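You operate a simulated robot arm through the tools that you are given. There is no shell and no other tool. Be economical: measure what you need, move in short steps, check, and stop when the job is done.

Carry out the task below with a simulated robot arm. There is one attempt and no reset: what you move stays moved.

Task
Test the blue Disco sign and lay it in the tray for its reading.
Fine: in the pull tester; tester zero key once first, tester grip switch to grip, push the blue pull pad, switch back to open; from 30 N the green tray marked good, under it the purple tray marked redo; leave the other signs. Where these are worked on the way, their far stop is far enough and under half their travel is too little: tester grip switch.

Only the result counts: the job must be done as asked and must still hold three seconds after the hand-in. Knocking over, shifting, dropping, spilling or breaking anything else fails it.

Robot
A 7-joint arm with a two-finger parallel gripper, fixed in place. Base frame: the origin is at the foot of the arm, x ahead of it, y to its left, z up; the work surface is at about z = 88. Readings come in cm, degrees, newtons and seconds.
With the tool pointing down near the work surface it reaches from about 30 to 72 cm from the base axis. Its first joint turns from -166.0 to 166.0 degrees. Payload 3.43 kg.
The TCP is the grasp point between the finger pads, 3.4 cm short of the fingertips. In the tool frame z runs along the fingers and y along their closing line. Largest opening 12.8 cm; finger width 2.4, thickness 1.2; the body of the gripper, 4.8 by 13 cm, starts 9.6 cm behind the TCP.
Orientation is that of the tool frame in the base frame, as [roll, pitch, yaw] about the fixed x, y, z axes, in that order (R = Rz(yaw) Ry(pitch) Rx(roll)). With the fingers straight down and closing along the base's y, the tool's x points along the base's -x, its y along +y and its z along -z.

Tools
- The arm moves only by the tool step_arm. Its argument "moves" is a list of rows, each an object (a shift or turn left out is 0, a gripper value left out holds the last) with "xyz": the shift along the base's x, y, z in mm, a list of three; "rot": the turn, a rotation vector about the base's x, y, z in degrees, a list of three; "grip": the gripper command, from -1 (fully open) to 1 (shut), values between in proportion. In form: [{"xyz": [tx, ty, tz], "rot": [ax, ay, az], "grip": grip}, ...]. A call has 1 to 8 rows; each row is the pose to reach, as a shift and turn from the pose commanded when the call began. Each row takes 0.2 s and may step no farther than 5 cm and 8.6 degrees from the row before; otherwise, or with a gripper value out of range, the whole call is refused. Where a pose cannot be reached the arm comes as near as it can. A force on the tool above 50 N (or 10 N above the force at the start of the call, whichever is more), or a blocked arm, ends the call early, and 0.2 s more pass. Each finger travels about 10.8 cm/s and halts on what it meets, pressing with about 26 N; the grip force reading is that of the motor and also rises with nothing between the fingers. The clock runs only during rows and for 0.2 s after the last one: add rows that repeat a pose to give the fingers time. The reply holds the time, the measured pose of the TCP, the force on the tool along the base axes, the opening and the grip force, in the units named above and with some noise, with the torque about the TCP (base axes, N m) and any sound that the robot's microphone picked up.
- Cameras (640 x 400 px; columns grow to the right, rows downward): "scene" is fixed at [4.88, -65.05, 163.21]; the picture's right is [0.69, -0.73, 0.00], its down [-0.43, -0.40, -0.81] and it looks along [0.59, 0.56, -0.59] (base axes); focal length 370 px, centre (320, 200). "wrist" rides on the gripper at [7.6, -1.1, -16] in the tool frame; the picture's right is [0.15, 0.99, 0.00], its down [-0.88, 0.13, -0.46] and it looks along [-0.45, 0.07, 0.89] (tool axes); focal length 234 px, centre (320, 200). There is no depth. A picture from a camera that has moved, and an enlarged one, comes with that camera's place and axes in the base frame and with its lens.
- snapshot(camera): a new picture of that camera. It takes no simulated time.
- slide_trunk(by): slides the trunk up (or, below 0, down) by that many cm; the arm rides with it, the base frame stays. It gives what a move gives, with no picture.
- close_up(camera, box): a new picture of the part [left, top, right, bottom] of that camera's present view, enlarged. It takes no simulated time.
- finish_job(): hands the job in; it is judged then, once.

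Work in short steps. Places have to be worked out from the pictures, the camera data and where the tool is seen: move nearer, look again, correct. Check each grasp and each placing, and mend what went wrong. You have 120 turns and 84 pictures in all, those below and enlarged ones among them. Open the gripper and draw the arm clear of the work before you hand the job in, unless the task says otherwise; then end with one line.

The tools are called after ">>>" by a JSON object that holds its "op" and its "data". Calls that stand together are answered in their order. step_arm: Moves the arm, as the interface text tells. Its arguments: {"type":"object","properties":{"moves":{"type":"array"}},"required":["moves"]} The other tools are called the same way: slide_trunk (by) slides the trunk up or down; snapshot (camera) takes a picture; close_up (camera, box) takes an enlarged picture of a part of a camera's view; finish_job () hands the job in.

At the start:

```text
time: 0.0
ee_pos: [38.66, -1.48, 125.26]
tcp_rot: [180.0, 0.0, -180.0]
force: [0.6, 0.5, 0.7]
moment: [0.0, 0.02, -0.03]
finger_gap: 12.79
gripper_force: 0.1
trunk travel left (down, up): [-25.0, 7.4]
```

scene: 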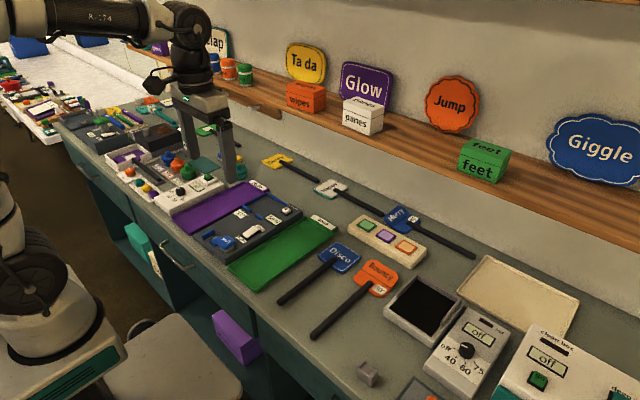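
wrist: 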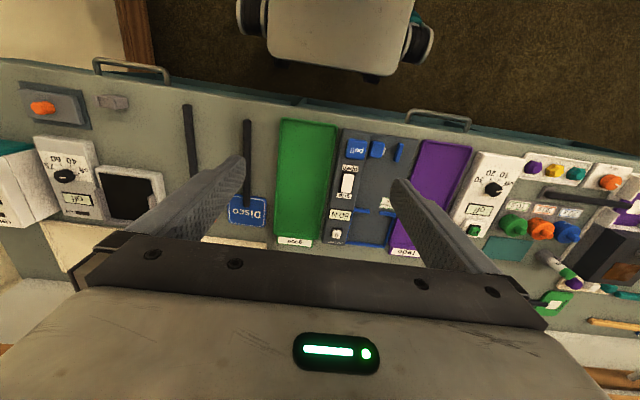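

The tester lies between the green and purple trays. I enlarge it in both cameras to see its controls.

>>> {"op": "close_up", "data": {"camera": "wrist", "box": [230, 110, 480, 266]}}

>>> {"op": "close_up", "data": {"camera": "scene", "box": [150, 160, 470, 360]}}

```text
2.56 times, centred on (355, 188) of wrist
camera zoom: at [30.94, -2.67, 141.26], right [-0.15, 0.99, 0.0], down [0.88, 0.13, 0.46], along [0.45, 0.07, -0.89], focal length 600 px, centre (230, 231)
```

zoom: 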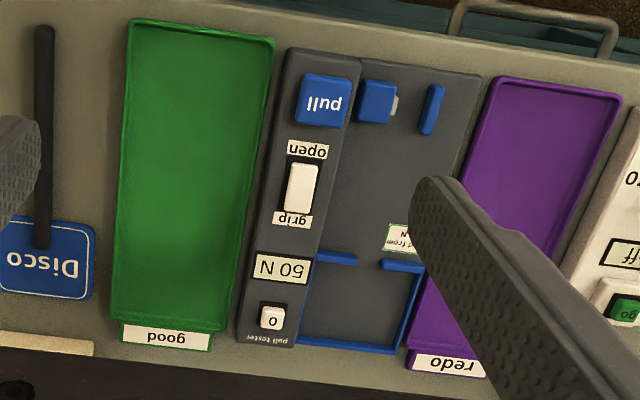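

```text
2.00 times, centred on (310, 260) of scene
camera zoom: at [4.88, -65.05, 163.21], right [0.69, -0.73, 0.0], down [-0.43, -0.4, -0.81], along [0.59, 0.56, -0.59], focal length 741 px, centre (340, 80)
```

zoom: 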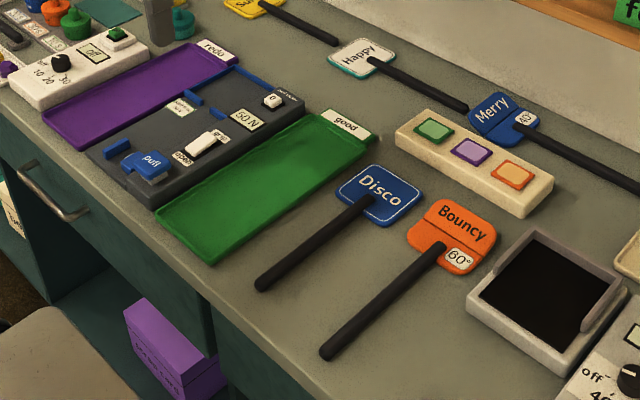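

Rough fixes: zero key (64.6, 6.5, 92), pull pad (42.3, 6.9, 93), switch (51, 6.8, 91.5), sign stick along x at y≈-16.9, and bed channel at y≈15.2. I move nearer over the tester and look again.

>>> {"op": "step_arm", "data": {"moves": [{"xyz": [30, 30, -30], "grip": 1}, {"xyz": [60, 60, -60], "grip": 1}, {"xyz": [80, 85, -90], "grip": 1}, {"xyz": [80, 85, -120], "grip": 1}, {"xyz": [80, 85, -120], "grip": 1}]}}

>>> {"op": "snapshot", "data": {"camera": "wrist"}}

```text
refused: row 1 steps farther than a row can; nothing moved
```

```text
79 pictures are left
camera wrist: at [30.94, -2.67, 141.26], right [-0.15, 0.99, 0.0], down [0.88, 0.13, 0.46], along [0.45, 0.07, -0.89], focal length 234 px, centre (320, 200)
```

wrist: 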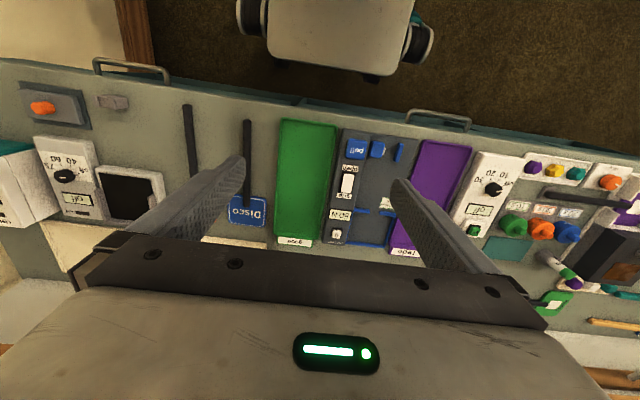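

The first row was slightly over 5 cm; I repeat it with smaller steps.

>>> {"op": "step_arm", "data": {"moves": [{"xyz": [20, 20, -30], "grip": 1}, {"xyz": [40, 40, -60], "grip": 1}, {"xyz": [60, 60, -85], "grip": 1}, {"xyz": [75, 75, -110], "grip": 1}, {"xyz": [80, 85, -120], "grip": 1}, {"xyz": [80, 85, -120], "grip": 1}]}}

>>> {"op": "snapshot", "data": {"camera": "wrist"}}

```text
time: 1.4
ee_pos: [46.66, 6.98, 113.24]
tcp_rot: [-180.0, 0.1, 180.0]
force: [-0.6, 0.0, -0.5]
moment: [-0.02, -0.02, 0.03]
finger_gap: 0.0
gripper_force: 26.1
trunk travel left (down, up): [-25.0, 7.4]
```

```text
78 pictures are left
camera wrist: at [39.04, 5.88, 129.21], right [-0.15, 0.99, 0.0], down [0.88, 0.13, 0.46], along [0.45, 0.07, -0.89], focal length 234 px, centre (320, 200)
```

wrist: 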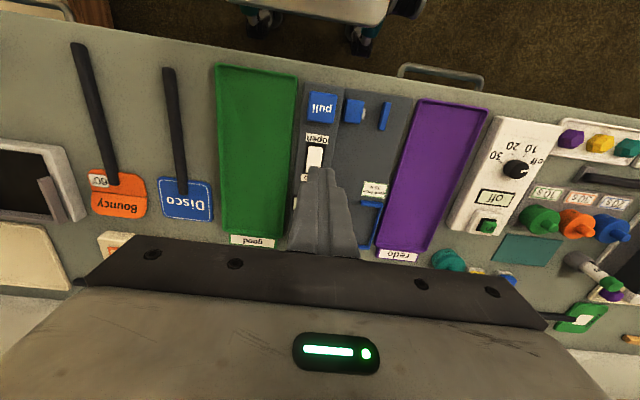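

The switch is visible next to the fingers. I enlarge it and the bed.

>>> {"op": "close_up", "data": {"camera": "wrist", "box": [280, 80, 440, 180]}}

>>> {"op": "close_up", "data": {"camera": "scene", "box": [180, 180, 340, 280]}}

```text
4.00 times, centred on (360, 130) of wrist
camera zoom: at [39.04, 5.88, 129.21], right [-0.15, 0.99, 0.0], down [0.88, 0.13, 0.46], along [0.45, 0.07, -0.89], focal length 937 px, centre (160, 480)
```

zoom: 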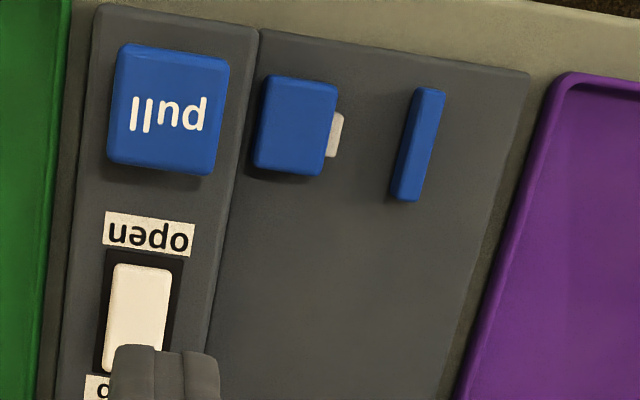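

```text
4.00 times, centred on (260, 230) of scene
camera zoom: at [4.88, -65.05, 163.21], right [0.69, -0.73, 0.0], down [-0.43, -0.4, -0.81], along [0.59, 0.56, -0.59], focal length 1482 px, centre (560, 80)
```

zoom: 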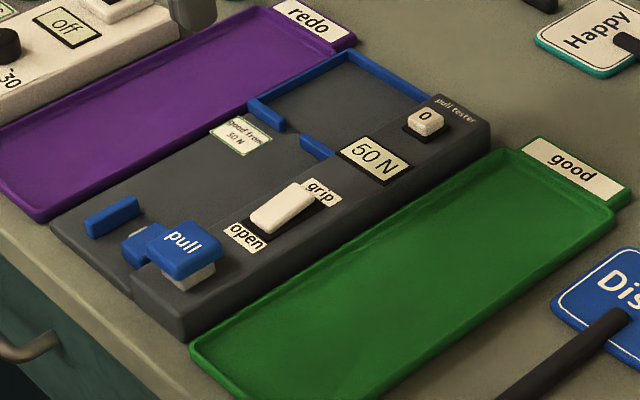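

The switch is a rocker, depressed at the open end now, and the label says good from 30 N. I go to a spot beside the zero key for an unobstructed view.

>>> {"op": "step_arm", "data": {"moves": [{"xyz": [35, 20, 0]}, {"xyz": [70, 40, 0]}, {"xyz": [105, 60, -15]}, {"xyz": [130, 75, -30]}, {"xyz": [130, 75, -30]}]}}

>>> {"op": "snapshot", "data": {"camera": "wrist"}}

```text
time: 2.6
ee_pos: [59.69, 14.46, 110.14]
tcp_rot: [-179.9, 0.0, 180.0]
force: [-0.6, 0.5, -0.2]
moment: [-0.02, 0.01, 0.0]
finger_gap: 0.03
gripper_force: 26.5
trunk travel left (down, up): [-25.0, 7.4]
```

```text
75 pictures are left
camera wrist: at [52.04, 13.37, 126.05], right [-0.15, 0.99, 0.0], down [0.88, 0.13, 0.46], along [0.45, 0.07, -0.89], focal length 234 px, centre (320, 200)
```

wrist: 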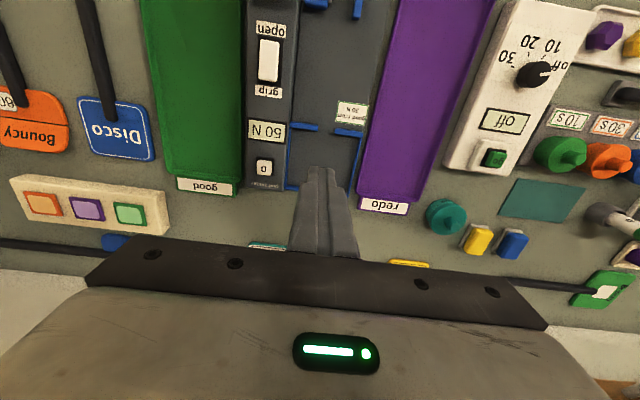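

Zero key estimate holds at (64.9, 6.8, ~92.2). I go above it, with the tip about 2.5 cm clear, and check.

>>> {"op": "step_arm", "data": {"moves": [{"xyz": [25, -38, 0]}, {"xyz": [52, -77, 0]}, {"xyz": [52, -77, -45]}, {"xyz": [52, -77, -85]}, {"xyz": [52, -77, -120]}, {"xyz": [52, -77, -120]}]}}

>>> {"op": "snapshot", "data": {"camera": "wrist"}}

>>> {"op": "close_up", "data": {"camera": "scene", "box": [220, 160, 380, 260]}}

```text
time: 4.0
ee_pos: [64.82, 6.86, 98.08]
tcp_rot: [-180.0, 0.0, 179.9]
force: [0.5, -0.8, -0.2]
moment: [0.01, 0.03, 0.0]
finger_gap: 0.0
gripper_force: 26.2
trunk travel left (down, up): [-25.0, 7.4]
```

```text
74 pictures are left
camera wrist: at [57.19, 5.74, 114.05], right [-0.15, 0.99, 0.0], down [0.88, 0.13, 0.46], along [0.45, 0.07, -0.89], focal length 234 px, centre (320, 200)
```

wrist: 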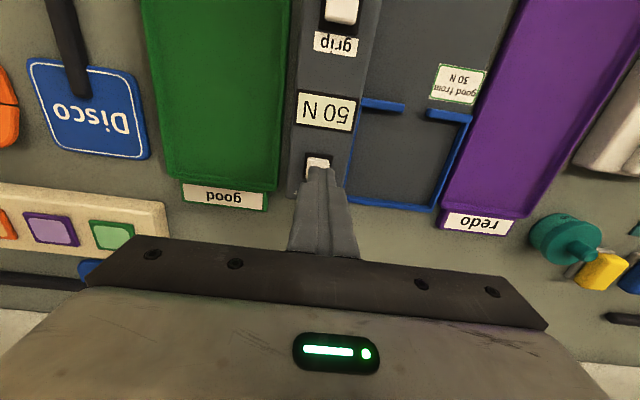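

```text
4.00 times, centred on (300, 210) of scene
camera zoom: at [4.88, -65.05, 163.21], right [0.69, -0.73, 0.0], down [-0.43, -0.4, -0.81], along [0.59, 0.56, -0.59], focal length 1482 px, centre (400, 160)
```

zoom: 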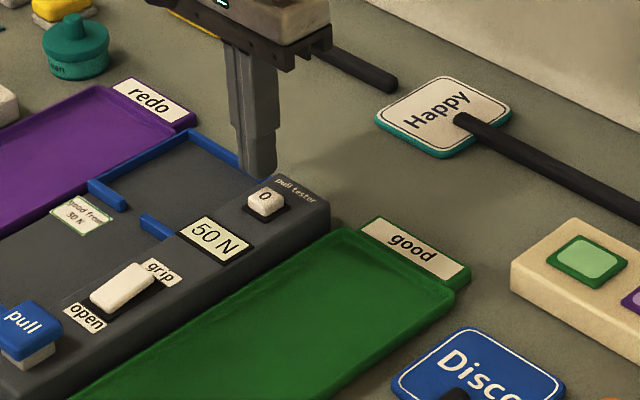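

The tip is over the key within ~3 mm. I press down slowly.

>>> {"op": "step_arm", "data": {"moves": [{"xyz": [0, -2, -12]}, {"xyz": [0, -2, -18]}, {"xyz": [0, -2, -21]}, {"xyz": [0, -2, -23]}, {"xyz": [0, -2, -25]}, {"xyz": [0, -2, -27]}]}}

```text
time: 5.4
ee_pos: [64.87, 6.55, 95.58]
tcp_rot: [-180.0, 0.0, -180.0]
force: [0.8, 0.3, 1.3]
moment: [0.03, -0.04, -0.02]
finger_gap: 0.0
gripper_force: 25.8
trunk travel left (down, up): [-25.0, 7.4]
```

Possibly at first contact. I go on in 1–2 mm steps.

>>> {"op": "step_arm", "data": {"moves": [{"xyz": [0, 0, -1]}, {"xyz": [0, 0, -2]}, {"xyz": [0, 0, -3]}, {"xyz": [0, 0, -4]}]}}

>>> {"op": "close_up", "data": {"camera": "scene", "box": [240, 160, 320, 210]}}

```text
time: 6.4
ee_pos: [64.76, 6.47, 95.25]
tcp_rot: [-179.9, 0.0, -180.0]
force: [0.2, 0.1, 2.7]
moment: [0.01, -0.04, 0.04]
finger_gap: 0.0
gripper_force: 25.7
trunk travel left (down, up): [-25.0, 7.4]
heard: click
```

```text
8.00 times, centred on (280, 185) of scene
camera zoom: at [4.88, -65.05, 163.21], right [0.69, -0.73, 0.0], down [-0.43, -0.4, -0.81], along [0.59, 0.56, -0.59], focal length 2964 px, centre (640, 320)
```

zoom: 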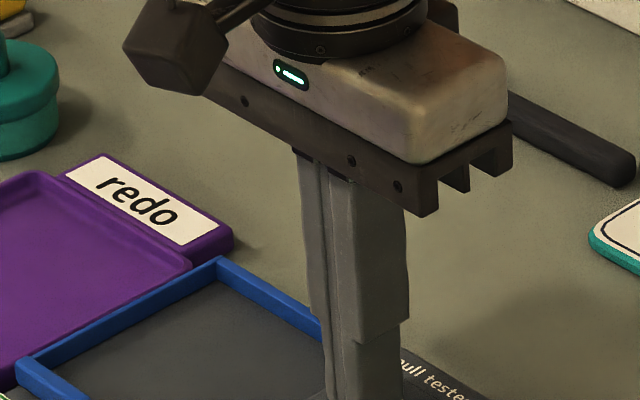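

A click was heard. I lift straight off and read the display.

>>> {"op": "step_arm", "data": {"moves": [{"xyz": [0, 0, 20]}, {"xyz": [0, 0, 60]}, {"xyz": [0, 0, 100]}, {"xyz": [0, 0, 120]}]}}

>>> {"op": "close_up", "data": {"camera": "scene", "box": [180, 180, 340, 280]}}

```text
time: 7.4
ee_pos: [64.77, 6.54, 107.33]
tcp_rot: [-180.0, 0.2, 180.0]
force: [0.5, 0.0, 0.4]
moment: [0.01, 0.0, -0.01]
finger_gap: 0.0
gripper_force: 25.6
trunk travel left (down, up): [-25.0, 7.4]
```

```text
4.00 times, centred on (260, 230) of scene
camera zoom: at [4.88, -65.05, 163.21], right [0.69, -0.73, 0.0], down [-0.43, -0.4, -0.81], along [0.59, 0.56, -0.59], focal length 1482 px, centre (560, 80)
```

zoom: 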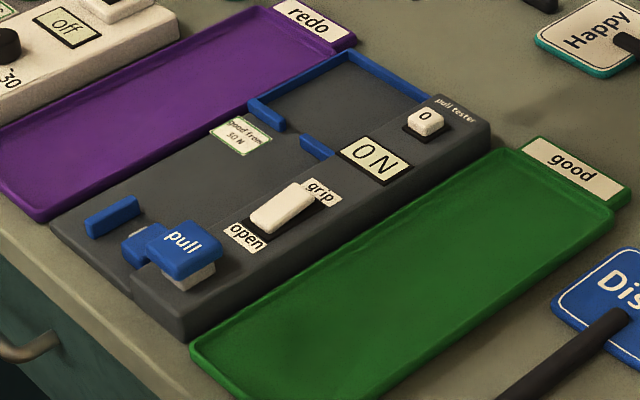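

Zeroed: 0 N. Now I go over the Disco sign at height, opening the fingers on the way, and look.

>>> {"op": "step_arm", "data": {"moves": [{"xyz": [-25, -38, 15], "grip": 0.2}, {"xyz": [-50, -78, 30], "grip": 0.2}, {"xyz": [-75, -118, 30], "grip": 0.2}, {"xyz": [-100, -158, 30], "grip": 0.2}, {"xyz": [-125, -198, 30], "grip": 0.2}, {"xyz": [-120, -235, 30], "grip": 0.2}, {"xyz": [-120, -235, 0], "grip": 0.2}, {"xyz": [-120, -235, 0], "grip": 0.2}]}}

>>> {"op": "snapshot", "data": {"camera": "wrist"}}

```text
time: 9.2
ee_pos: [52.77, -16.8, 107.19]
tcp_rot: [-180.0, 0.0, -180.0]
force: [-0.8, 0.1, -0.1]
moment: [0.0, 0.01, -0.01]
finger_gap: 5.13
gripper_force: 0.1
trunk travel left (down, up): [-25.0, 7.4]
```

```text
70 pictures are left
camera wrist: at [45.11, -17.85, 123.17], right [-0.15, 0.99, 0.0], down [0.88, 0.13, 0.46], along [0.45, 0.07, -0.89], focal length 234 px, centre (320, 200)
```

wrist: 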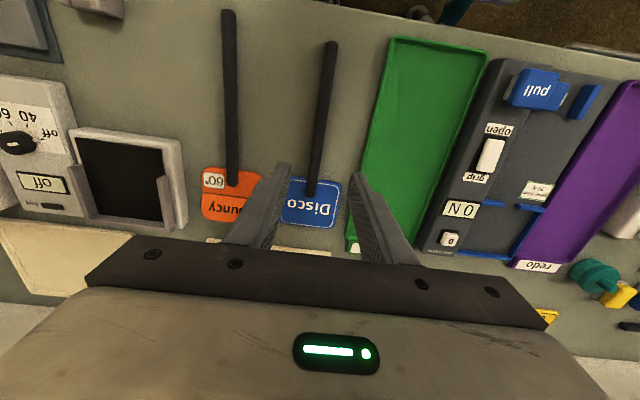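

Stick runs along x at y≈-16.7 (x 40.9–61.4), head x 58.9–67.6. I descend to straddle the stick at x≈54.5.

>>> {"op": "step_arm", "data": {"moves": [{"xyz": [17, 1, -40]}, {"xyz": [17, 1, -80]}, {"xyz": [17, 1, -115]}, {"xyz": [17, 1, -135]}, {"xyz": [17, 1, -146]}, {"xyz": [17, 1, -152]}, {"xyz": [17, 1, -152]}]}}

>>> {"op": "snapshot", "data": {"camera": "wrist"}}

>>> {"op": "close_up", "data": {"camera": "scene", "box": [260, 210, 420, 310]}}

```text
time: 10.8
ee_pos: [54.48, -16.89, 92.01]
tcp_rot: [-180.0, -0.1, 180.0]
force: [0.2, 0.1, -0.2]
moment: [0.01, -0.01, -0.03]
finger_gap: 5.12
gripper_force: 0.0
trunk travel left (down, up): [-25.0, 7.4]
```

```text
69 pictures are left
camera wrist: at [46.84, -17.93, 107.99], right [-0.15, 0.99, 0.0], down [0.88, 0.13, 0.46], along [0.45, 0.07, -0.89], focal length 234 px, centre (320, 200)
```

wrist: 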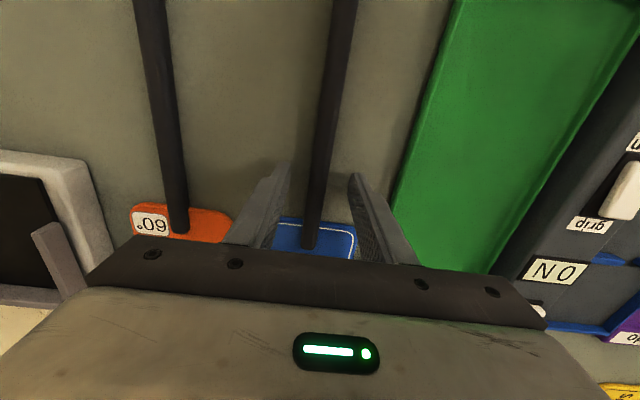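

```text
4.00 times, centred on (340, 260) of scene
camera zoom: at [4.88, -65.05, 163.21], right [0.69, -0.73, 0.0], down [-0.43, -0.4, -0.81], along [0.59, 0.56, -0.59], focal length 1482 px, centre (240, -40)
```

zoom: 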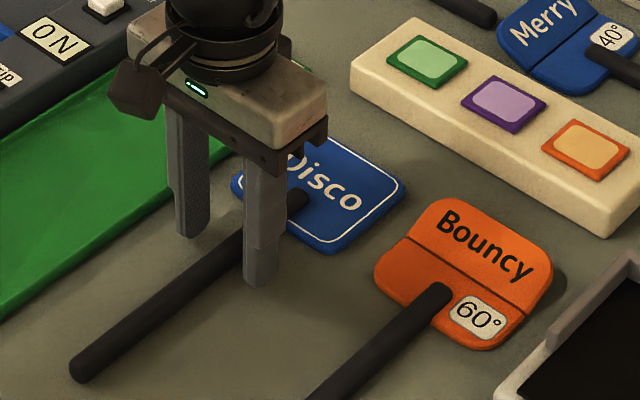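

The stick is centred between the fingers. I lower 3 mm more and close.

>>> {"op": "step_arm", "data": {"moves": [{"xyz": [0, 0, -3], "grip": 0.2}, {"xyz": [0, 0, -3], "grip": 0.7}, {"xyz": [0, 0, -3], "grip": 1}, {"xyz": [0, 0, -3], "grip": 1}, {"xyz": [0, 0, -3], "grip": 1}]}}

```text
time: 12.0
ee_pos: [54.59, -16.85, 91.68]
tcp_rot: [-180.0, 0.0, 180.0]
force: [0.1, -0.4, 0.6]
moment: [0.03, 0.01, -0.07]
finger_gap: 1.52
gripper_force: 26.3
trunk travel left (down, up): [-25.0, 7.4]
```

Stick held (1.5 cm). I lift and check.

>>> {"op": "step_arm", "data": {"moves": [{"xyz": [0, 0, 10]}, {"xyz": [0, 0, 30]}, {"xyz": [0, 0, 60]}, {"xyz": [0, 0, 80]}, {"xyz": [0, 0, 80]}]}}

>>> {"op": "snapshot", "data": {"camera": "scene"}}

>>> {"op": "snapshot", "data": {"camera": "wrist"}}

```text
time: 13.2
ee_pos: [54.44, -16.9, 99.7]
tcp_rot: [180.0, 0.0, -180.0]
force: [-0.8, 0.1, -0.8]
moment: [0.03, 0.03, -0.03]
finger_gap: 1.51
gripper_force: 26.2
trunk travel left (down, up): [-25.0, 7.4]
```

```text
67 pictures are left
```

scene: 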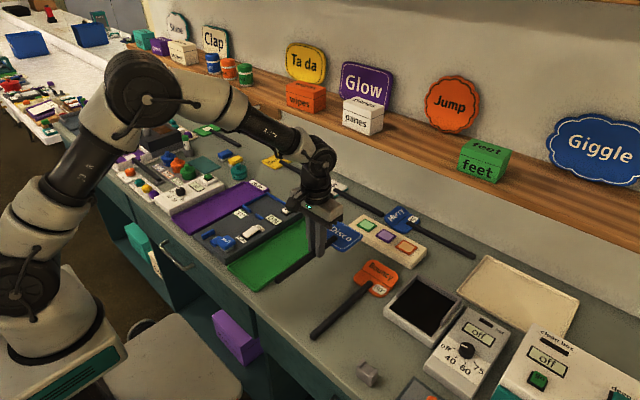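

```text
66 pictures are left
camera wrist: at [46.85, -17.94, 115.61], right [-0.15, 0.99, 0.0], down [0.88, 0.13, 0.46], along [0.45, 0.07, -0.89], focal length 234 px, centre (320, 200)
```

wrist: 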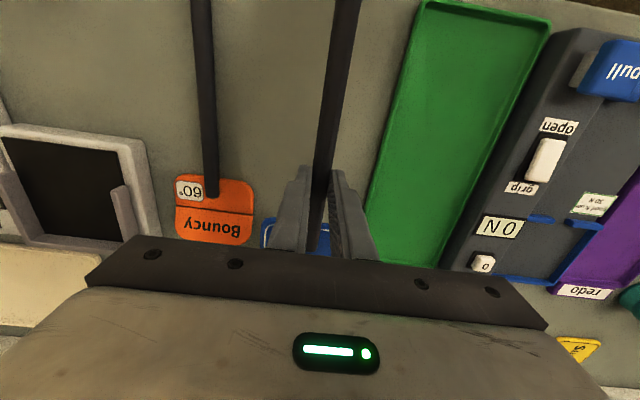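

Held level. I carry it straight along +y to above the bed at y≈15.2, a bit higher.

>>> {"op": "step_arm", "data": {"moves": [{"xyz": [0, 40, 25]}, {"xyz": [0, 85, 25]}, {"xyz": [0, 130, 25]}, {"xyz": [0, 175, 25]}, {"xyz": [0, 220, 25]}, {"xyz": [0, 265, 25]}, {"xyz": [0, 305, 25]}, {"xyz": [0, 321, 25]}]}}

>>> {"op": "step_arm", "data": {"moves": [{"xyz": [0, 0, 0]}, {"xyz": [0, 0, -30]}, {"xyz": [0, 0, -30]}]}}

>>> {"op": "snapshot", "data": {"camera": "wrist"}}

>>> {"op": "close_up", "data": {"camera": "scene", "box": [180, 160, 340, 260]}}

```text
time: 15.0
ee_pos: [54.63, 15.32, 102.25]
tcp_rot: [-179.9, -0.1, -180.0]
force: [-1.0, 0.0, -0.6]
moment: [0.0, 0.04, 0.02]
finger_gap: 1.5
gripper_force: 25.7
trunk travel left (down, up): [-25.0, 7.4]
```

```text
time: 15.8
ee_pos: [54.53, 15.16, 99.11]
tcp_rot: [180.0, -0.1, -180.0]
force: [1.0, 0.4, -0.8]
moment: [0.01, 0.02, -0.02]
finger_gap: 1.5
gripper_force: 26.0
trunk travel left (down, up): [-25.0, 7.4]
```

```text
65 pictures are left
camera wrist: at [46.96, 14.06, 115.14], right [-0.15, 0.99, 0.0], down [0.88, 0.13, 0.46], along [0.45, 0.07, -0.89], focal length 234 px, centre (320, 200)
```

wrist: 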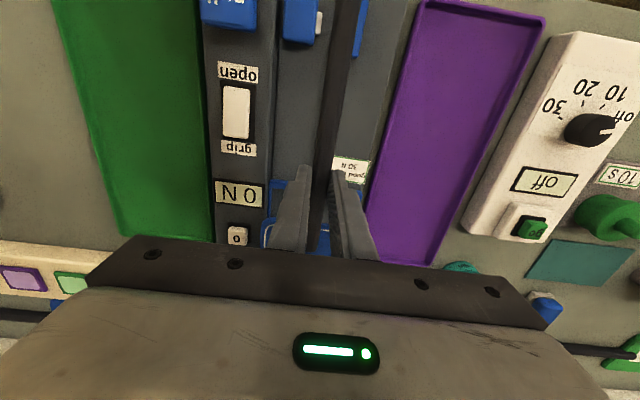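

```text
4.00 times, centred on (260, 210) of scene
camera zoom: at [4.88, -65.05, 163.21], right [0.69, -0.73, 0.0], down [-0.43, -0.4, -0.81], along [0.59, 0.56, -0.59], focal length 1482 px, centre (560, 160)
```

zoom: 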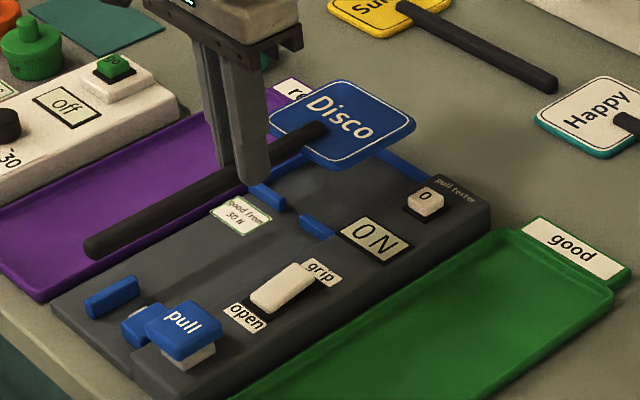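

The stick is parallel to x at y≈15.2. I enlarge to compare with the jaw gap and pocket gap.

>>> {"op": "close_up", "data": {"camera": "wrist", "box": [260, 0, 420, 100]}}

>>> {"op": "close_up", "data": {"camera": "wrist", "box": [240, 150, 400, 250]}}

>>> {"op": "close_up", "data": {"camera": "scene", "box": [190, 190, 290, 252]}}

```text
4.00 times, centred on (340, 50) of wrist
camera zoom: at [46.96, 14.06, 115.14], right [-0.15, 0.99, 0.0], down [0.88, 0.13, 0.46], along [0.45, 0.07, -0.89], focal length 937 px, centre (240, 800)
```

zoom: 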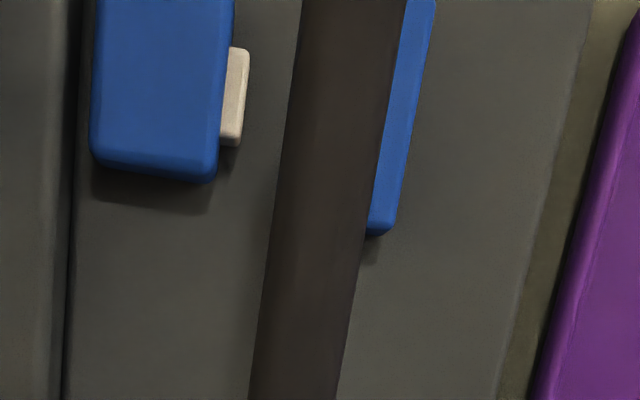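

```text
4.00 times, centred on (320, 200) of wrist
camera zoom: at [46.96, 14.06, 115.14], right [-0.15, 0.99, 0.0], down [0.88, 0.13, 0.46], along [0.45, 0.07, -0.89], focal length 937 px, centre (320, 200)
```

zoom: 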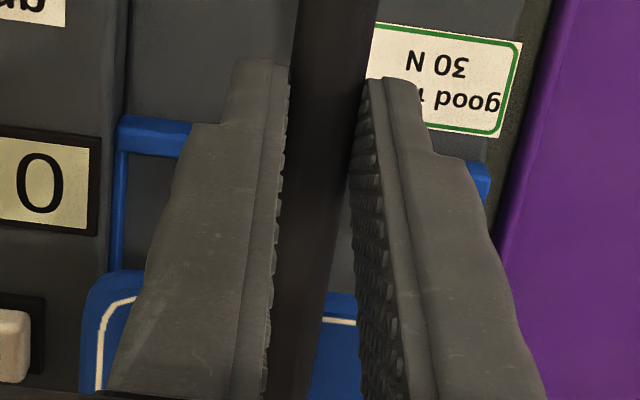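

```text
6.40 times, centred on (240, 221) of scene
camera zoom: at [4.88, -65.05, 163.21], right [0.69, -0.73, 0.0], down [-0.43, -0.4, -0.81], along [0.59, 0.56, -0.59], focal length 2371 px, centre (832, 66)
```

zoom: 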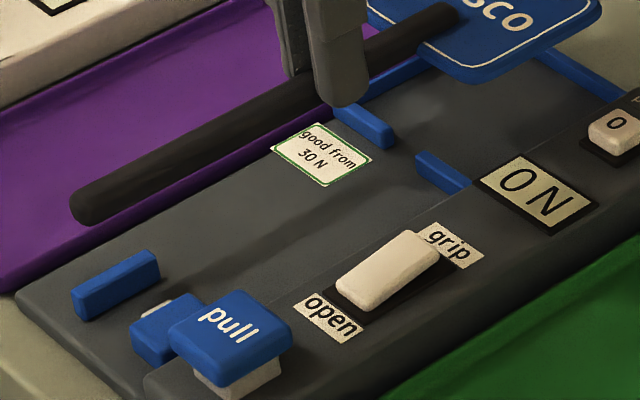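

Pocket inner y≈10.4–20.3, jaw gap ≈13.7–16.1; I shift to a slight +1° yaw (head toward +y, end toward −y) and lower to just above the jaws for a sharper check.

>>> {"op": "step_arm", "data": {"moves": [{"xyz": [0, 0, -10], "rot": [0, 0, 1]}, {"xyz": [0, 0, -25], "rot": [0, 0, 1]}, {"xyz": [0, 0, -36], "rot": [0, 0, 1]}, {"xyz": [0, 0, -36], "rot": [0, 0, 1]}]}}

>>> {"op": "snapshot", "data": {"camera": "wrist"}}

>>> {"op": "close_up", "data": {"camera": "scene", "box": [190, 190, 290, 252]}}

>>> {"op": "close_up", "data": {"camera": "scene", "box": [230, 160, 310, 210]}}

```text
time: 16.8
ee_pos: [54.55, 15.21, 95.55]
tcp_rot: [180.0, -0.1, -178.9]
force: [0.4, 0.3, -0.5]
moment: [0.01, 0.0, 0.01]
finger_gap: 1.5
gripper_force: 26.0
trunk travel left (down, up): [-25.0, 7.4]
```

```text
60 pictures are left
camera wrist: at [46.89, 14.03, 111.52], right [-0.16, 0.99, 0.0], down [0.88, 0.15, 0.46], along [0.45, 0.07, -0.89], focal length 234 px, centre (320, 200)
```

wrist: 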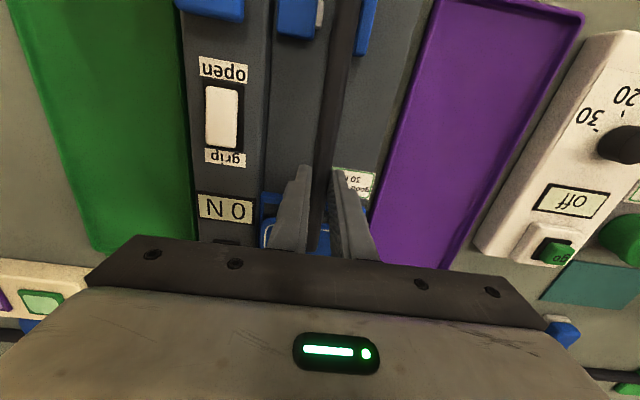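

```text
6.40 times, centred on (240, 221) of scene
camera zoom: at [4.88, -65.05, 163.21], right [0.69, -0.73, 0.0], down [-0.43, -0.4, -0.81], along [0.59, 0.56, -0.59], focal length 2371 px, centre (832, 66)
```

zoom: 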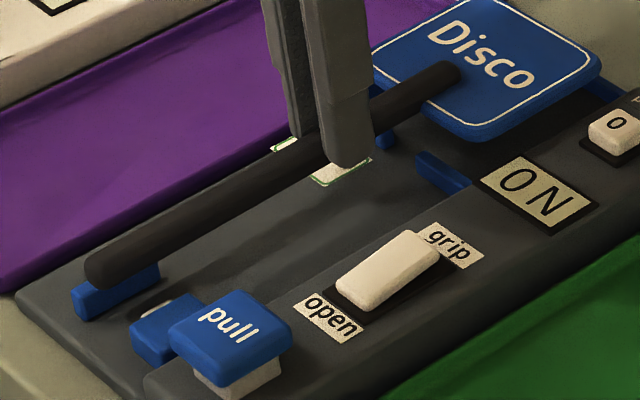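

```text
8.00 times, centred on (270, 185) of scene
camera zoom: at [4.88, -65.05, 163.21], right [0.69, -0.73, 0.0], down [-0.43, -0.4, -0.81], along [0.59, 0.56, -0.59], focal length 2964 px, centre (720, 320)
```

zoom: 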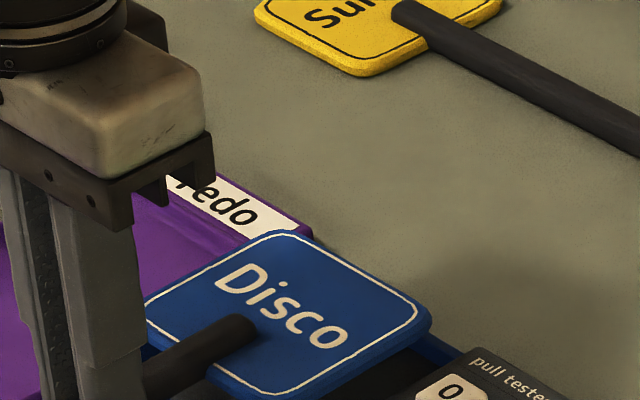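

Both views agree that the stick is near the middle of the jaw gap. I lower gently towards the bed.

>>> {"op": "step_arm", "data": {"moves": [{"xyz": [0, 0, -6]}, {"xyz": [0, 0, -12]}, {"xyz": [0, 0, -17]}, {"xyz": [0, 0, -20]}, {"xyz": [0, 0, -20]}]}}

>>> {"op": "close_up", "data": {"camera": "wrist", "box": [240, 0, 400, 100]}}

>>> {"op": "close_up", "data": {"camera": "scene", "box": [190, 170, 310, 245]}}

```text
time: 18.0
ee_pos: [54.42, 15.05, 93.59]
tcp_rot: [179.9, 0.0, -179.0]
force: [0.0, -0.2, -0.2]
moment: [-0.01, 0.01, 0.03]
finger_gap: 1.5
gripper_force: 26.3
trunk travel left (down, up): [-25.0, 7.4]
```

```text
4.00 times, centred on (320, 50) of wrist
camera zoom: at [46.87, 13.99, 109.53], right [-0.16, 0.99, 0.0], down [0.88, 0.15, 0.46], along [0.45, 0.07, -0.89], focal length 937 px, centre (320, 800)
```

zoom: 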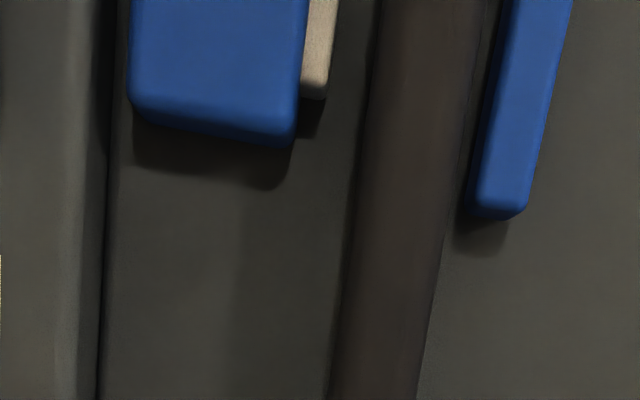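

```text
5.33 times, centred on (250, 208) of scene
camera zoom: at [4.88, -65.05, 163.21], right [0.69, -0.73, 0.0], down [-0.43, -0.4, -0.81], along [0.59, 0.56, -0.59], focal length 1976 px, centre (693, 160)
```

zoom: 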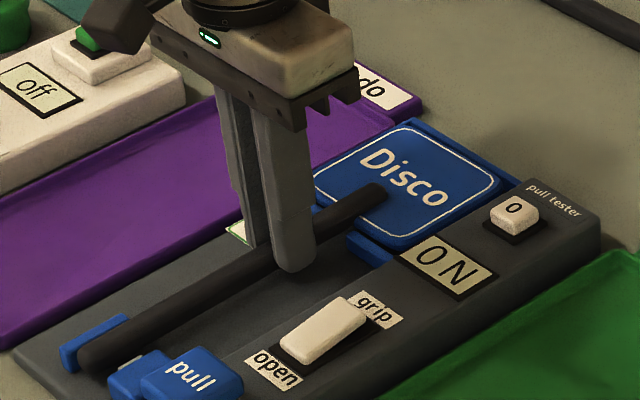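

The stick sits midway between the jaws and the head is over the pocket. I lower until contact.

>>> {"op": "step_arm", "data": {"moves": [{"xyz": [0, 0, -3]}, {"xyz": [0, 0, -5]}, {"xyz": [0, 0, -7]}, {"xyz": [0, 0, -7]}]}}

>>> {"op": "close_up", "data": {"camera": "scene", "box": [190, 170, 310, 245]}}

```text
time: 19.0
ee_pos: [54.52, 15.08, 92.88]
tcp_rot: [-180.0, 0.1, -179.0]
force: [-0.7, 0.9, 1.5]
moment: [-0.01, -0.06, 0.0]
finger_gap: 1.51
gripper_force: 26.3
trunk travel left (down, up): [-25.0, 7.4]
```

```text
5.33 times, centred on (250, 208) of scene
camera zoom: at [4.88, -65.05, 163.21], right [0.69, -0.73, 0.0], down [-0.43, -0.4, -0.81], along [0.59, 0.56, -0.59], focal length 1976 px, centre (693, 160)
```

zoom: 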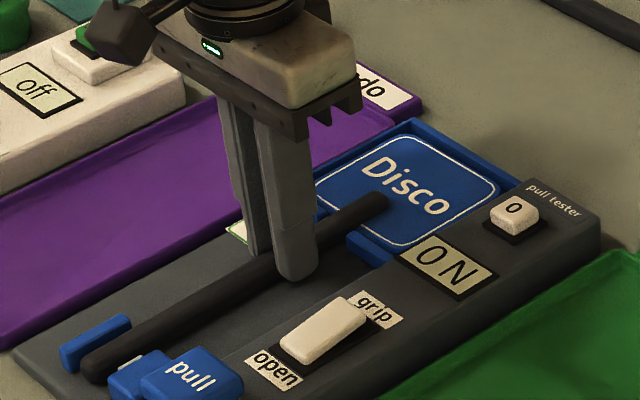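

Head is inside the frame, with first contact. I press 1.5 mm more, then open gently.

>>> {"op": "step_arm", "data": {"moves": [{"xyz": [0, 0, -1]}, {"xyz": [0, 0, -2]}, {"xyz": [0, 0, -2], "grip": 0.6}, {"xyz": [0, 0, -2], "grip": 0.5}, {"xyz": [0, 0, -2], "grip": 0.5}]}}

>>> {"op": "step_arm", "data": {"moves": [{"xyz": [0, 0, 30]}, {"xyz": [0, 0, 70]}, {"xyz": [0, 0, 110]}, {"xyz": [0, 0, 140]}, {"xyz": [0, 0, 140]}]}}

>>> {"op": "close_up", "data": {"camera": "scene", "box": [190, 170, 310, 245]}}

>>> {"op": "snapshot", "data": {"camera": "wrist"}}

```text
time: 20.2
ee_pos: [54.48, 15.24, 92.66]
tcp_rot: [-179.9, 0.0, -179.0]
force: [0.4, 0.6, -0.9]
moment: [0.03, 0.01, -0.01]
finger_gap: 3.2
gripper_force: 0.0
trunk travel left (down, up): [-25.0, 7.4]
```

```text
time: 21.4
ee_pos: [54.34, 15.24, 106.65]
tcp_rot: [-180.0, 0.0, -178.9]
force: [-0.1, -0.5, 0.5]
moment: [0.01, -0.01, -0.05]
finger_gap: 3.23
gripper_force: 0.0
trunk travel left (down, up): [-25.0, 7.4]
```

```text
5.33 times, centred on (250, 208) of scene
camera zoom: at [4.88, -65.05, 163.21], right [0.69, -0.73, 0.0], down [-0.43, -0.4, -0.81], along [0.59, 0.56, -0.59], focal length 1976 px, centre (693, 160)
```

zoom: 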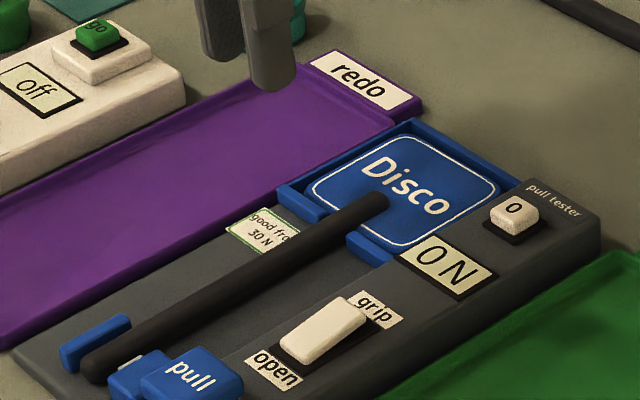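

```text
53 pictures are left
camera wrist: at [46.69, 14.05, 122.63], right [-0.16, 0.99, 0.0], down [0.88, 0.15, 0.46], along [0.45, 0.07, -0.89], focal length 234 px, centre (320, 200)
```

wrist: 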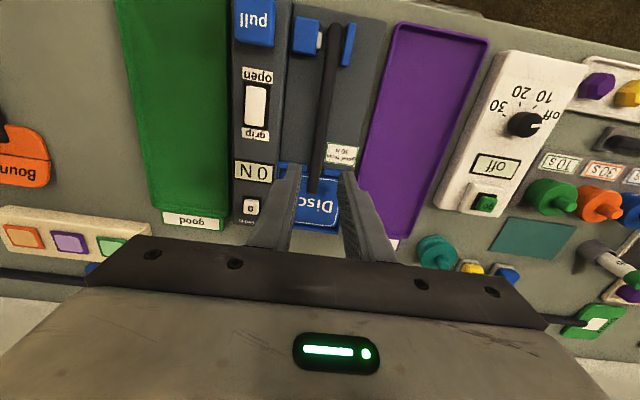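

Seated in the pocket and jaws. Now I close the fingers and go above the rocker's grip end at (52.5, 6.7).

>>> {"op": "step_arm", "data": {"moves": [{"xyz": [-10, -42, 0], "rot": [0, 0, -1], "grip": 1}, {"xyz": [-18, -85, 0], "rot": [0, 0, -1], "grip": 1}, {"xyz": [-18, -85, -40], "rot": [0, 0, -1], "grip": 1}, {"xyz": [-18, -85, -80], "rot": [0, 0, -1], "grip": 1}, {"xyz": [-18, -85, -80], "rot": [0, 0, -1], "grip": 1}]}}

>>> {"op": "close_up", "data": {"camera": "wrist", "box": [240, 80, 400, 180]}}

>>> {"op": "close_up", "data": {"camera": "scene", "box": [190, 170, 310, 245]}}

```text
time: 22.6
ee_pos: [52.36, 6.65, 98.81]
tcp_rot: [179.9, 0.0, -180.0]
force: [-0.5, 0.4, -0.2]
moment: [0.01, 0.03, 0.02]
finger_gap: 0.0
gripper_force: 26.1
trunk travel left (down, up): [-25.0, 7.4]
```

```text
4.00 times, centred on (320, 130) of wrist
camera zoom: at [44.74, 5.64, 114.69], right [-0.15, 0.99, 0.0], down [0.88, 0.13, 0.46], along [0.45, 0.07, -0.89], focal length 937 px, centre (320, 480)
```

zoom: 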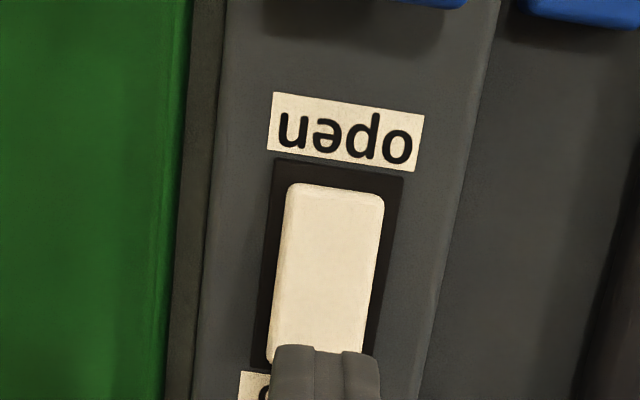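

```text
5.33 times, centred on (250, 208) of scene
camera zoom: at [4.88, -65.05, 163.21], right [0.69, -0.73, 0.0], down [-0.43, -0.4, -0.81], along [0.59, 0.56, -0.59], focal length 1976 px, centre (693, 160)
```

zoom: 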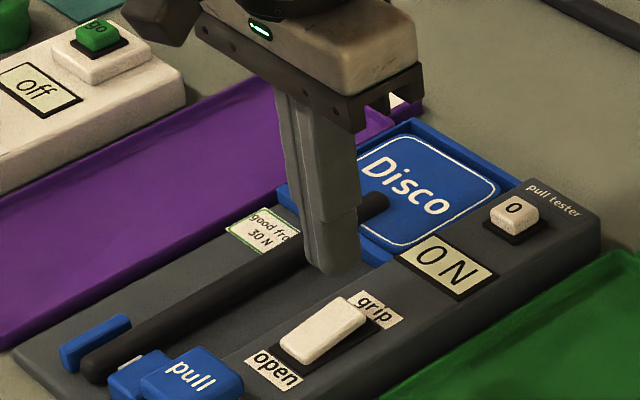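

The tip is over the grip end; I shift 3 mm toward the rocker's middle and press down stepwise.

>>> {"op": "step_arm", "data": {"moves": [{"xyz": [-3, 0, -15]}, {"xyz": [-3, 0, -25]}, {"xyz": [-3, 0, -29]}, {"xyz": [-3, 0, -32]}, {"xyz": [-3, 0, -34]}, {"xyz": [-3, 0, -34]}]}}

```text
time: 24.0
ee_pos: [52.31, 6.71, 95.45]
tcp_rot: [-180.0, 0.2, 180.0]
force: [0.2, -2.7, 18.3]
moment: [-0.14, 0.2, 0.05]
finger_gap: 0.0
gripper_force: 26.1
trunk travel left (down, up): [-25.0, 7.4]
```

18 N without a click yet. I look, then decide.

>>> {"op": "close_up", "data": {"camera": "scene", "box": [190, 195, 270, 245]}}

```text
8.00 times, centred on (230, 220) of scene
camera zoom: at [4.88, -65.05, 163.21], right [0.69, -0.73, 0.0], down [-0.43, -0.4, -0.81], along [0.59, 0.56, -0.59], focal length 2964 px, centre (1040, 40)
```

zoom: 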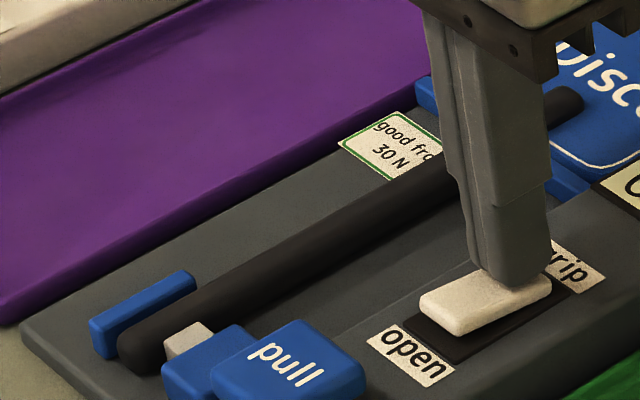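

The rocker tipped and the grey piston has come out to the stick. I press 2 mm more to be at the stop, then lift and check.

>>> {"op": "step_arm", "data": {"moves": [{"xyz": [0, 0, -1]}, {"xyz": [0, 0, -2]}, {"xyz": [0, 0, -2]}]}}

>>> {"op": "step_arm", "data": {"moves": [{"xyz": [0, 0, 20]}, {"xyz": [0, 0, 60]}, {"xyz": [-20, 0, 80]}, {"xyz": [-20, 0, 80]}]}}

>>> {"op": "close_up", "data": {"camera": "scene", "box": [190, 170, 310, 245]}}

```text
time: 24.8
ee_pos: [52.35, 6.71, 95.48]
tcp_rot: [-180.0, 0.5, 180.0]
force: [-0.5, -6.9, 47.9]
moment: [-0.19, 0.57, 0.1]
finger_gap: 0.0
gripper_force: 26.0
trunk travel left (down, up): [-25.0, 7.4]
```

```text
time: 25.8
ee_pos: [50.17, 6.6, 103.0]
tcp_rot: [180.0, 0.0, 179.9]
force: [-0.6, 0.1, 0.6]
moment: [0.0, -0.05, 0.02]
finger_gap: 0.0
gripper_force: 26.3
trunk travel left (down, up): [-25.0, 7.4]
```

```text
5.33 times, centred on (250, 208) of scene
camera zoom: at [4.88, -65.05, 163.21], right [0.69, -0.73, 0.0], down [-0.43, -0.4, -0.81], along [0.59, 0.56, -0.59], focal length 1976 px, centre (693, 160)
```

zoom: 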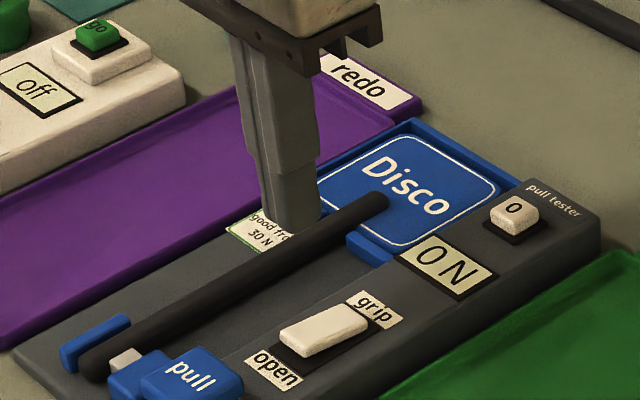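

Grip at its stop. Next I go above the pull pad at ≈(42.4, 6.7).

>>> {"op": "step_arm", "data": {"moves": [{"xyz": [-40, 1, 0]}, {"xyz": [-78, 1, 0]}, {"xyz": [-78, 1, -25]}, {"xyz": [-78, 1, -25]}]}}

>>> {"op": "snapshot", "data": {"camera": "wrist"}}

>>> {"op": "close_up", "data": {"camera": "scene", "box": [190, 195, 270, 245]}}

```text
time: 26.8
ee_pos: [42.43, 6.64, 100.53]
tcp_rot: [180.0, 0.0, -179.9]
force: [0.6, 0.1, -0.2]
moment: [-0.01, 0.0, -0.01]
finger_gap: 0.0
gripper_force: 25.6
trunk travel left (down, up): [-25.0, 7.4]
```

```text
48 pictures are left
camera wrist: at [34.87, 5.67, 116.5], right [-0.15, 0.99, 0.0], down [0.88, 0.13, 0.46], along [0.45, 0.07, -0.89], focal length 234 px, centre (320, 200)
```

wrist: 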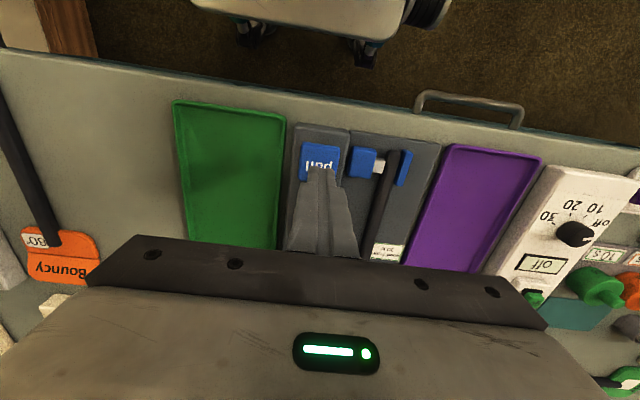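

```text
8.00 times, centred on (230, 220) of scene
camera zoom: at [4.88, -65.05, 163.21], right [0.69, -0.73, 0.0], down [-0.43, -0.4, -0.81], along [0.59, 0.56, -0.59], focal length 2964 px, centre (1040, 40)
```

zoom: 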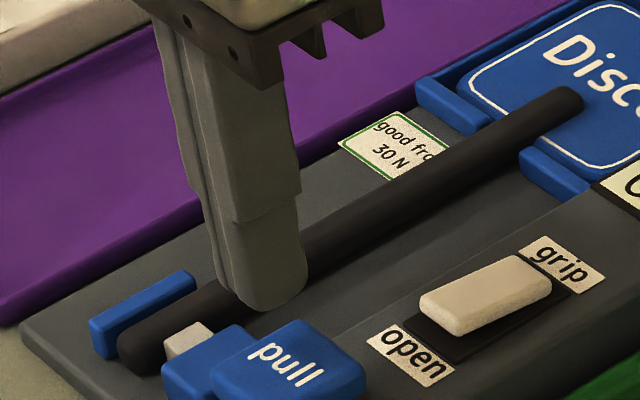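

Centred over the pad. I press down stepwise.

>>> {"op": "step_arm", "data": {"moves": [{"xyz": [0, 0, -20]}, {"xyz": [0, 0, -30]}, {"xyz": [0, 0, -35]}, {"xyz": [0, 0, -38]}, {"xyz": [0, 0, -41]}, {"xyz": [0, 0, -43]}]}}

```text
time: 28.2
ee_pos: [42.64, 6.82, 96.41]
tcp_rot: [180.0, 0.0, -179.9]
force: [-0.6, -2.4, 3.7]
moment: [-0.09, 0.05, 0.04]
finger_gap: 0.01
gripper_force: 26.0
trunk travel left (down, up): [-25.0, 7.4]
```

Contact at 3.7 N; I press on a few millimetres.

>>> {"op": "step_arm", "data": {"moves": [{"xyz": [0, 0, -2]}, {"xyz": [0, 0, -4]}, {"xyz": [0, 0, -6]}, {"xyz": [0, 0, -6]}]}}

>>> {"op": "close_up", "data": {"camera": "scene", "box": [190, 170, 310, 245]}}

```text
time: 29.2
ee_pos: [42.61, 6.86, 95.86]
tcp_rot: [-179.9, 0.2, 179.9]
force: [-1.6, -4.4, 26.1]
moment: [-0.17, 0.2, 0.0]
finger_gap: 0.01
gripper_force: 26.1
trunk travel left (down, up): [-25.0, 7.4]
```

```text
5.33 times, centred on (250, 208) of scene
camera zoom: at [4.88, -65.05, 163.21], right [0.69, -0.73, 0.0], down [-0.43, -0.4, -0.81], along [0.59, 0.56, -0.59], focal length 1976 px, centre (693, 160)
```

zoom: 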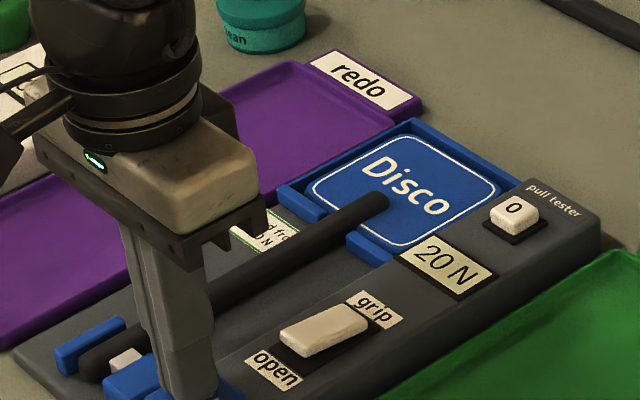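

The display shows 20 N. I hold and press slightly more to be sure it's at the stop and the reading is final.

>>> {"op": "step_arm", "data": {"moves": [{"xyz": [0, 0, -1]}, {"xyz": [0, 0, -1]}, {"xyz": [0, 0, -1]}]}}

>>> {"op": "close_up", "data": {"camera": "scene", "box": [240, 195, 320, 245]}}

>>> {"op": "step_arm", "data": {"moves": [{"xyz": [0, 0, 20]}, {"xyz": [0, 0, 50]}, {"xyz": [0, 0, 70]}, {"xyz": [0, 0, 70]}]}}

>>> {"op": "close_up", "data": {"camera": "scene", "box": [190, 170, 310, 245]}}

```text
time: 30.0
ee_pos: [42.61, 6.77, 95.86]
tcp_rot: [179.9, 0.4, -179.9]
force: [2.2, -2.7, 44.1]
moment: [-0.05, 0.17, -0.12]
finger_gap: 0.0
gripper_force: 25.5
trunk travel left (down, up): [-25.0, 7.4]
```

```text
8.00 times, centred on (280, 220) of scene
camera zoom: at [4.88, -65.05, 163.21], right [0.69, -0.73, 0.0], down [-0.43, -0.4, -0.81], along [0.59, 0.56, -0.59], focal length 2964 px, centre (640, 40)
```

zoom: 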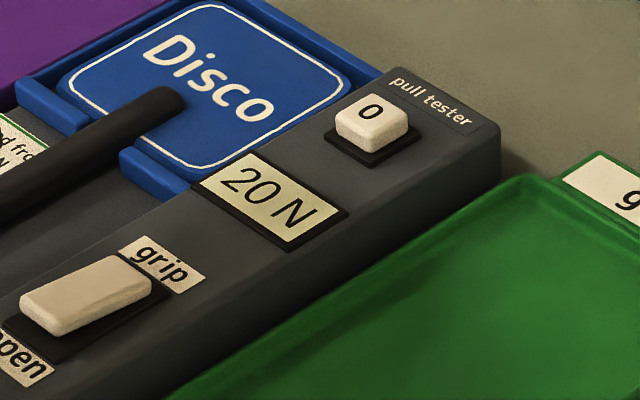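

```text
time: 31.0
ee_pos: [42.6, 6.8, 102.52]
tcp_rot: [180.0, 0.0, -179.9]
force: [0.5, -0.2, 0.0]
moment: [-0.02, 0.01, -0.05]
finger_gap: 0.0
gripper_force: 25.4
trunk travel left (down, up): [-25.0, 7.4]
```

```text
5.33 times, centred on (250, 208) of scene
camera zoom: at [4.88, -65.05, 163.21], right [0.69, -0.73, 0.0], down [-0.43, -0.4, -0.81], along [0.59, 0.56, -0.59], focal length 1976 px, centre (693, 160)
```

zoom: 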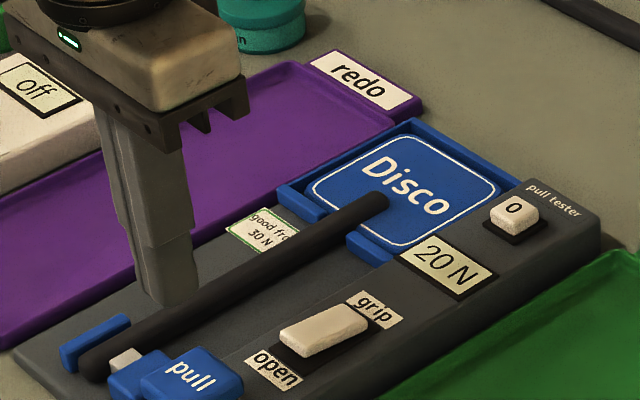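

Reading holds at 20 N → redo tray (purple). Now I press the open end of the rocker at x≈49.3.

>>> {"op": "step_arm", "data": {"moves": [{"xyz": [35, -1, 0]}, {"xyz": [67, -1, 0]}, {"xyz": [67, -1, -40]}, {"xyz": [67, -1, -60]}, {"xyz": [67, -1, -66]}, {"xyz": [67, -1, -70]}, {"xyz": [67, -1, -72]}, {"xyz": [67, -1, -72]}]}}

>>> {"op": "close_up", "data": {"camera": "scene", "box": [190, 195, 270, 245]}}

```text
time: 32.8
ee_pos: [49.48, 6.57, 95.44]
tcp_rot: [-180.0, 0.0, 179.9]
force: [-0.1, -0.6, 0.3]
moment: [-0.02, -0.05, -0.01]
finger_gap: 0.0
gripper_force: 26.0
trunk travel left (down, up): [-25.0, 7.4]
```

```text
8.00 times, centred on (230, 220) of scene
camera zoom: at [4.88, -65.05, 163.21], right [0.69, -0.73, 0.0], down [-0.43, -0.4, -0.81], along [0.59, 0.56, -0.59], focal length 2964 px, centre (1040, 40)
```

zoom: 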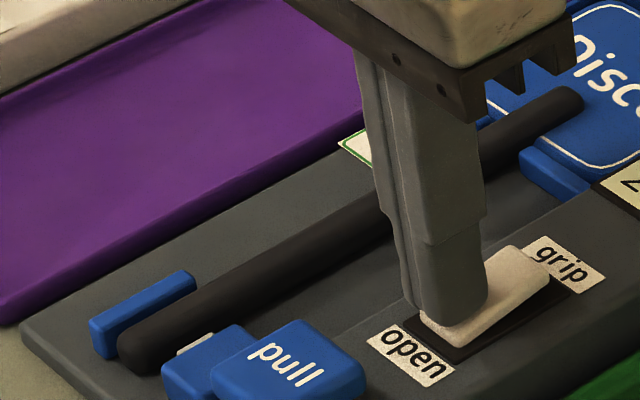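

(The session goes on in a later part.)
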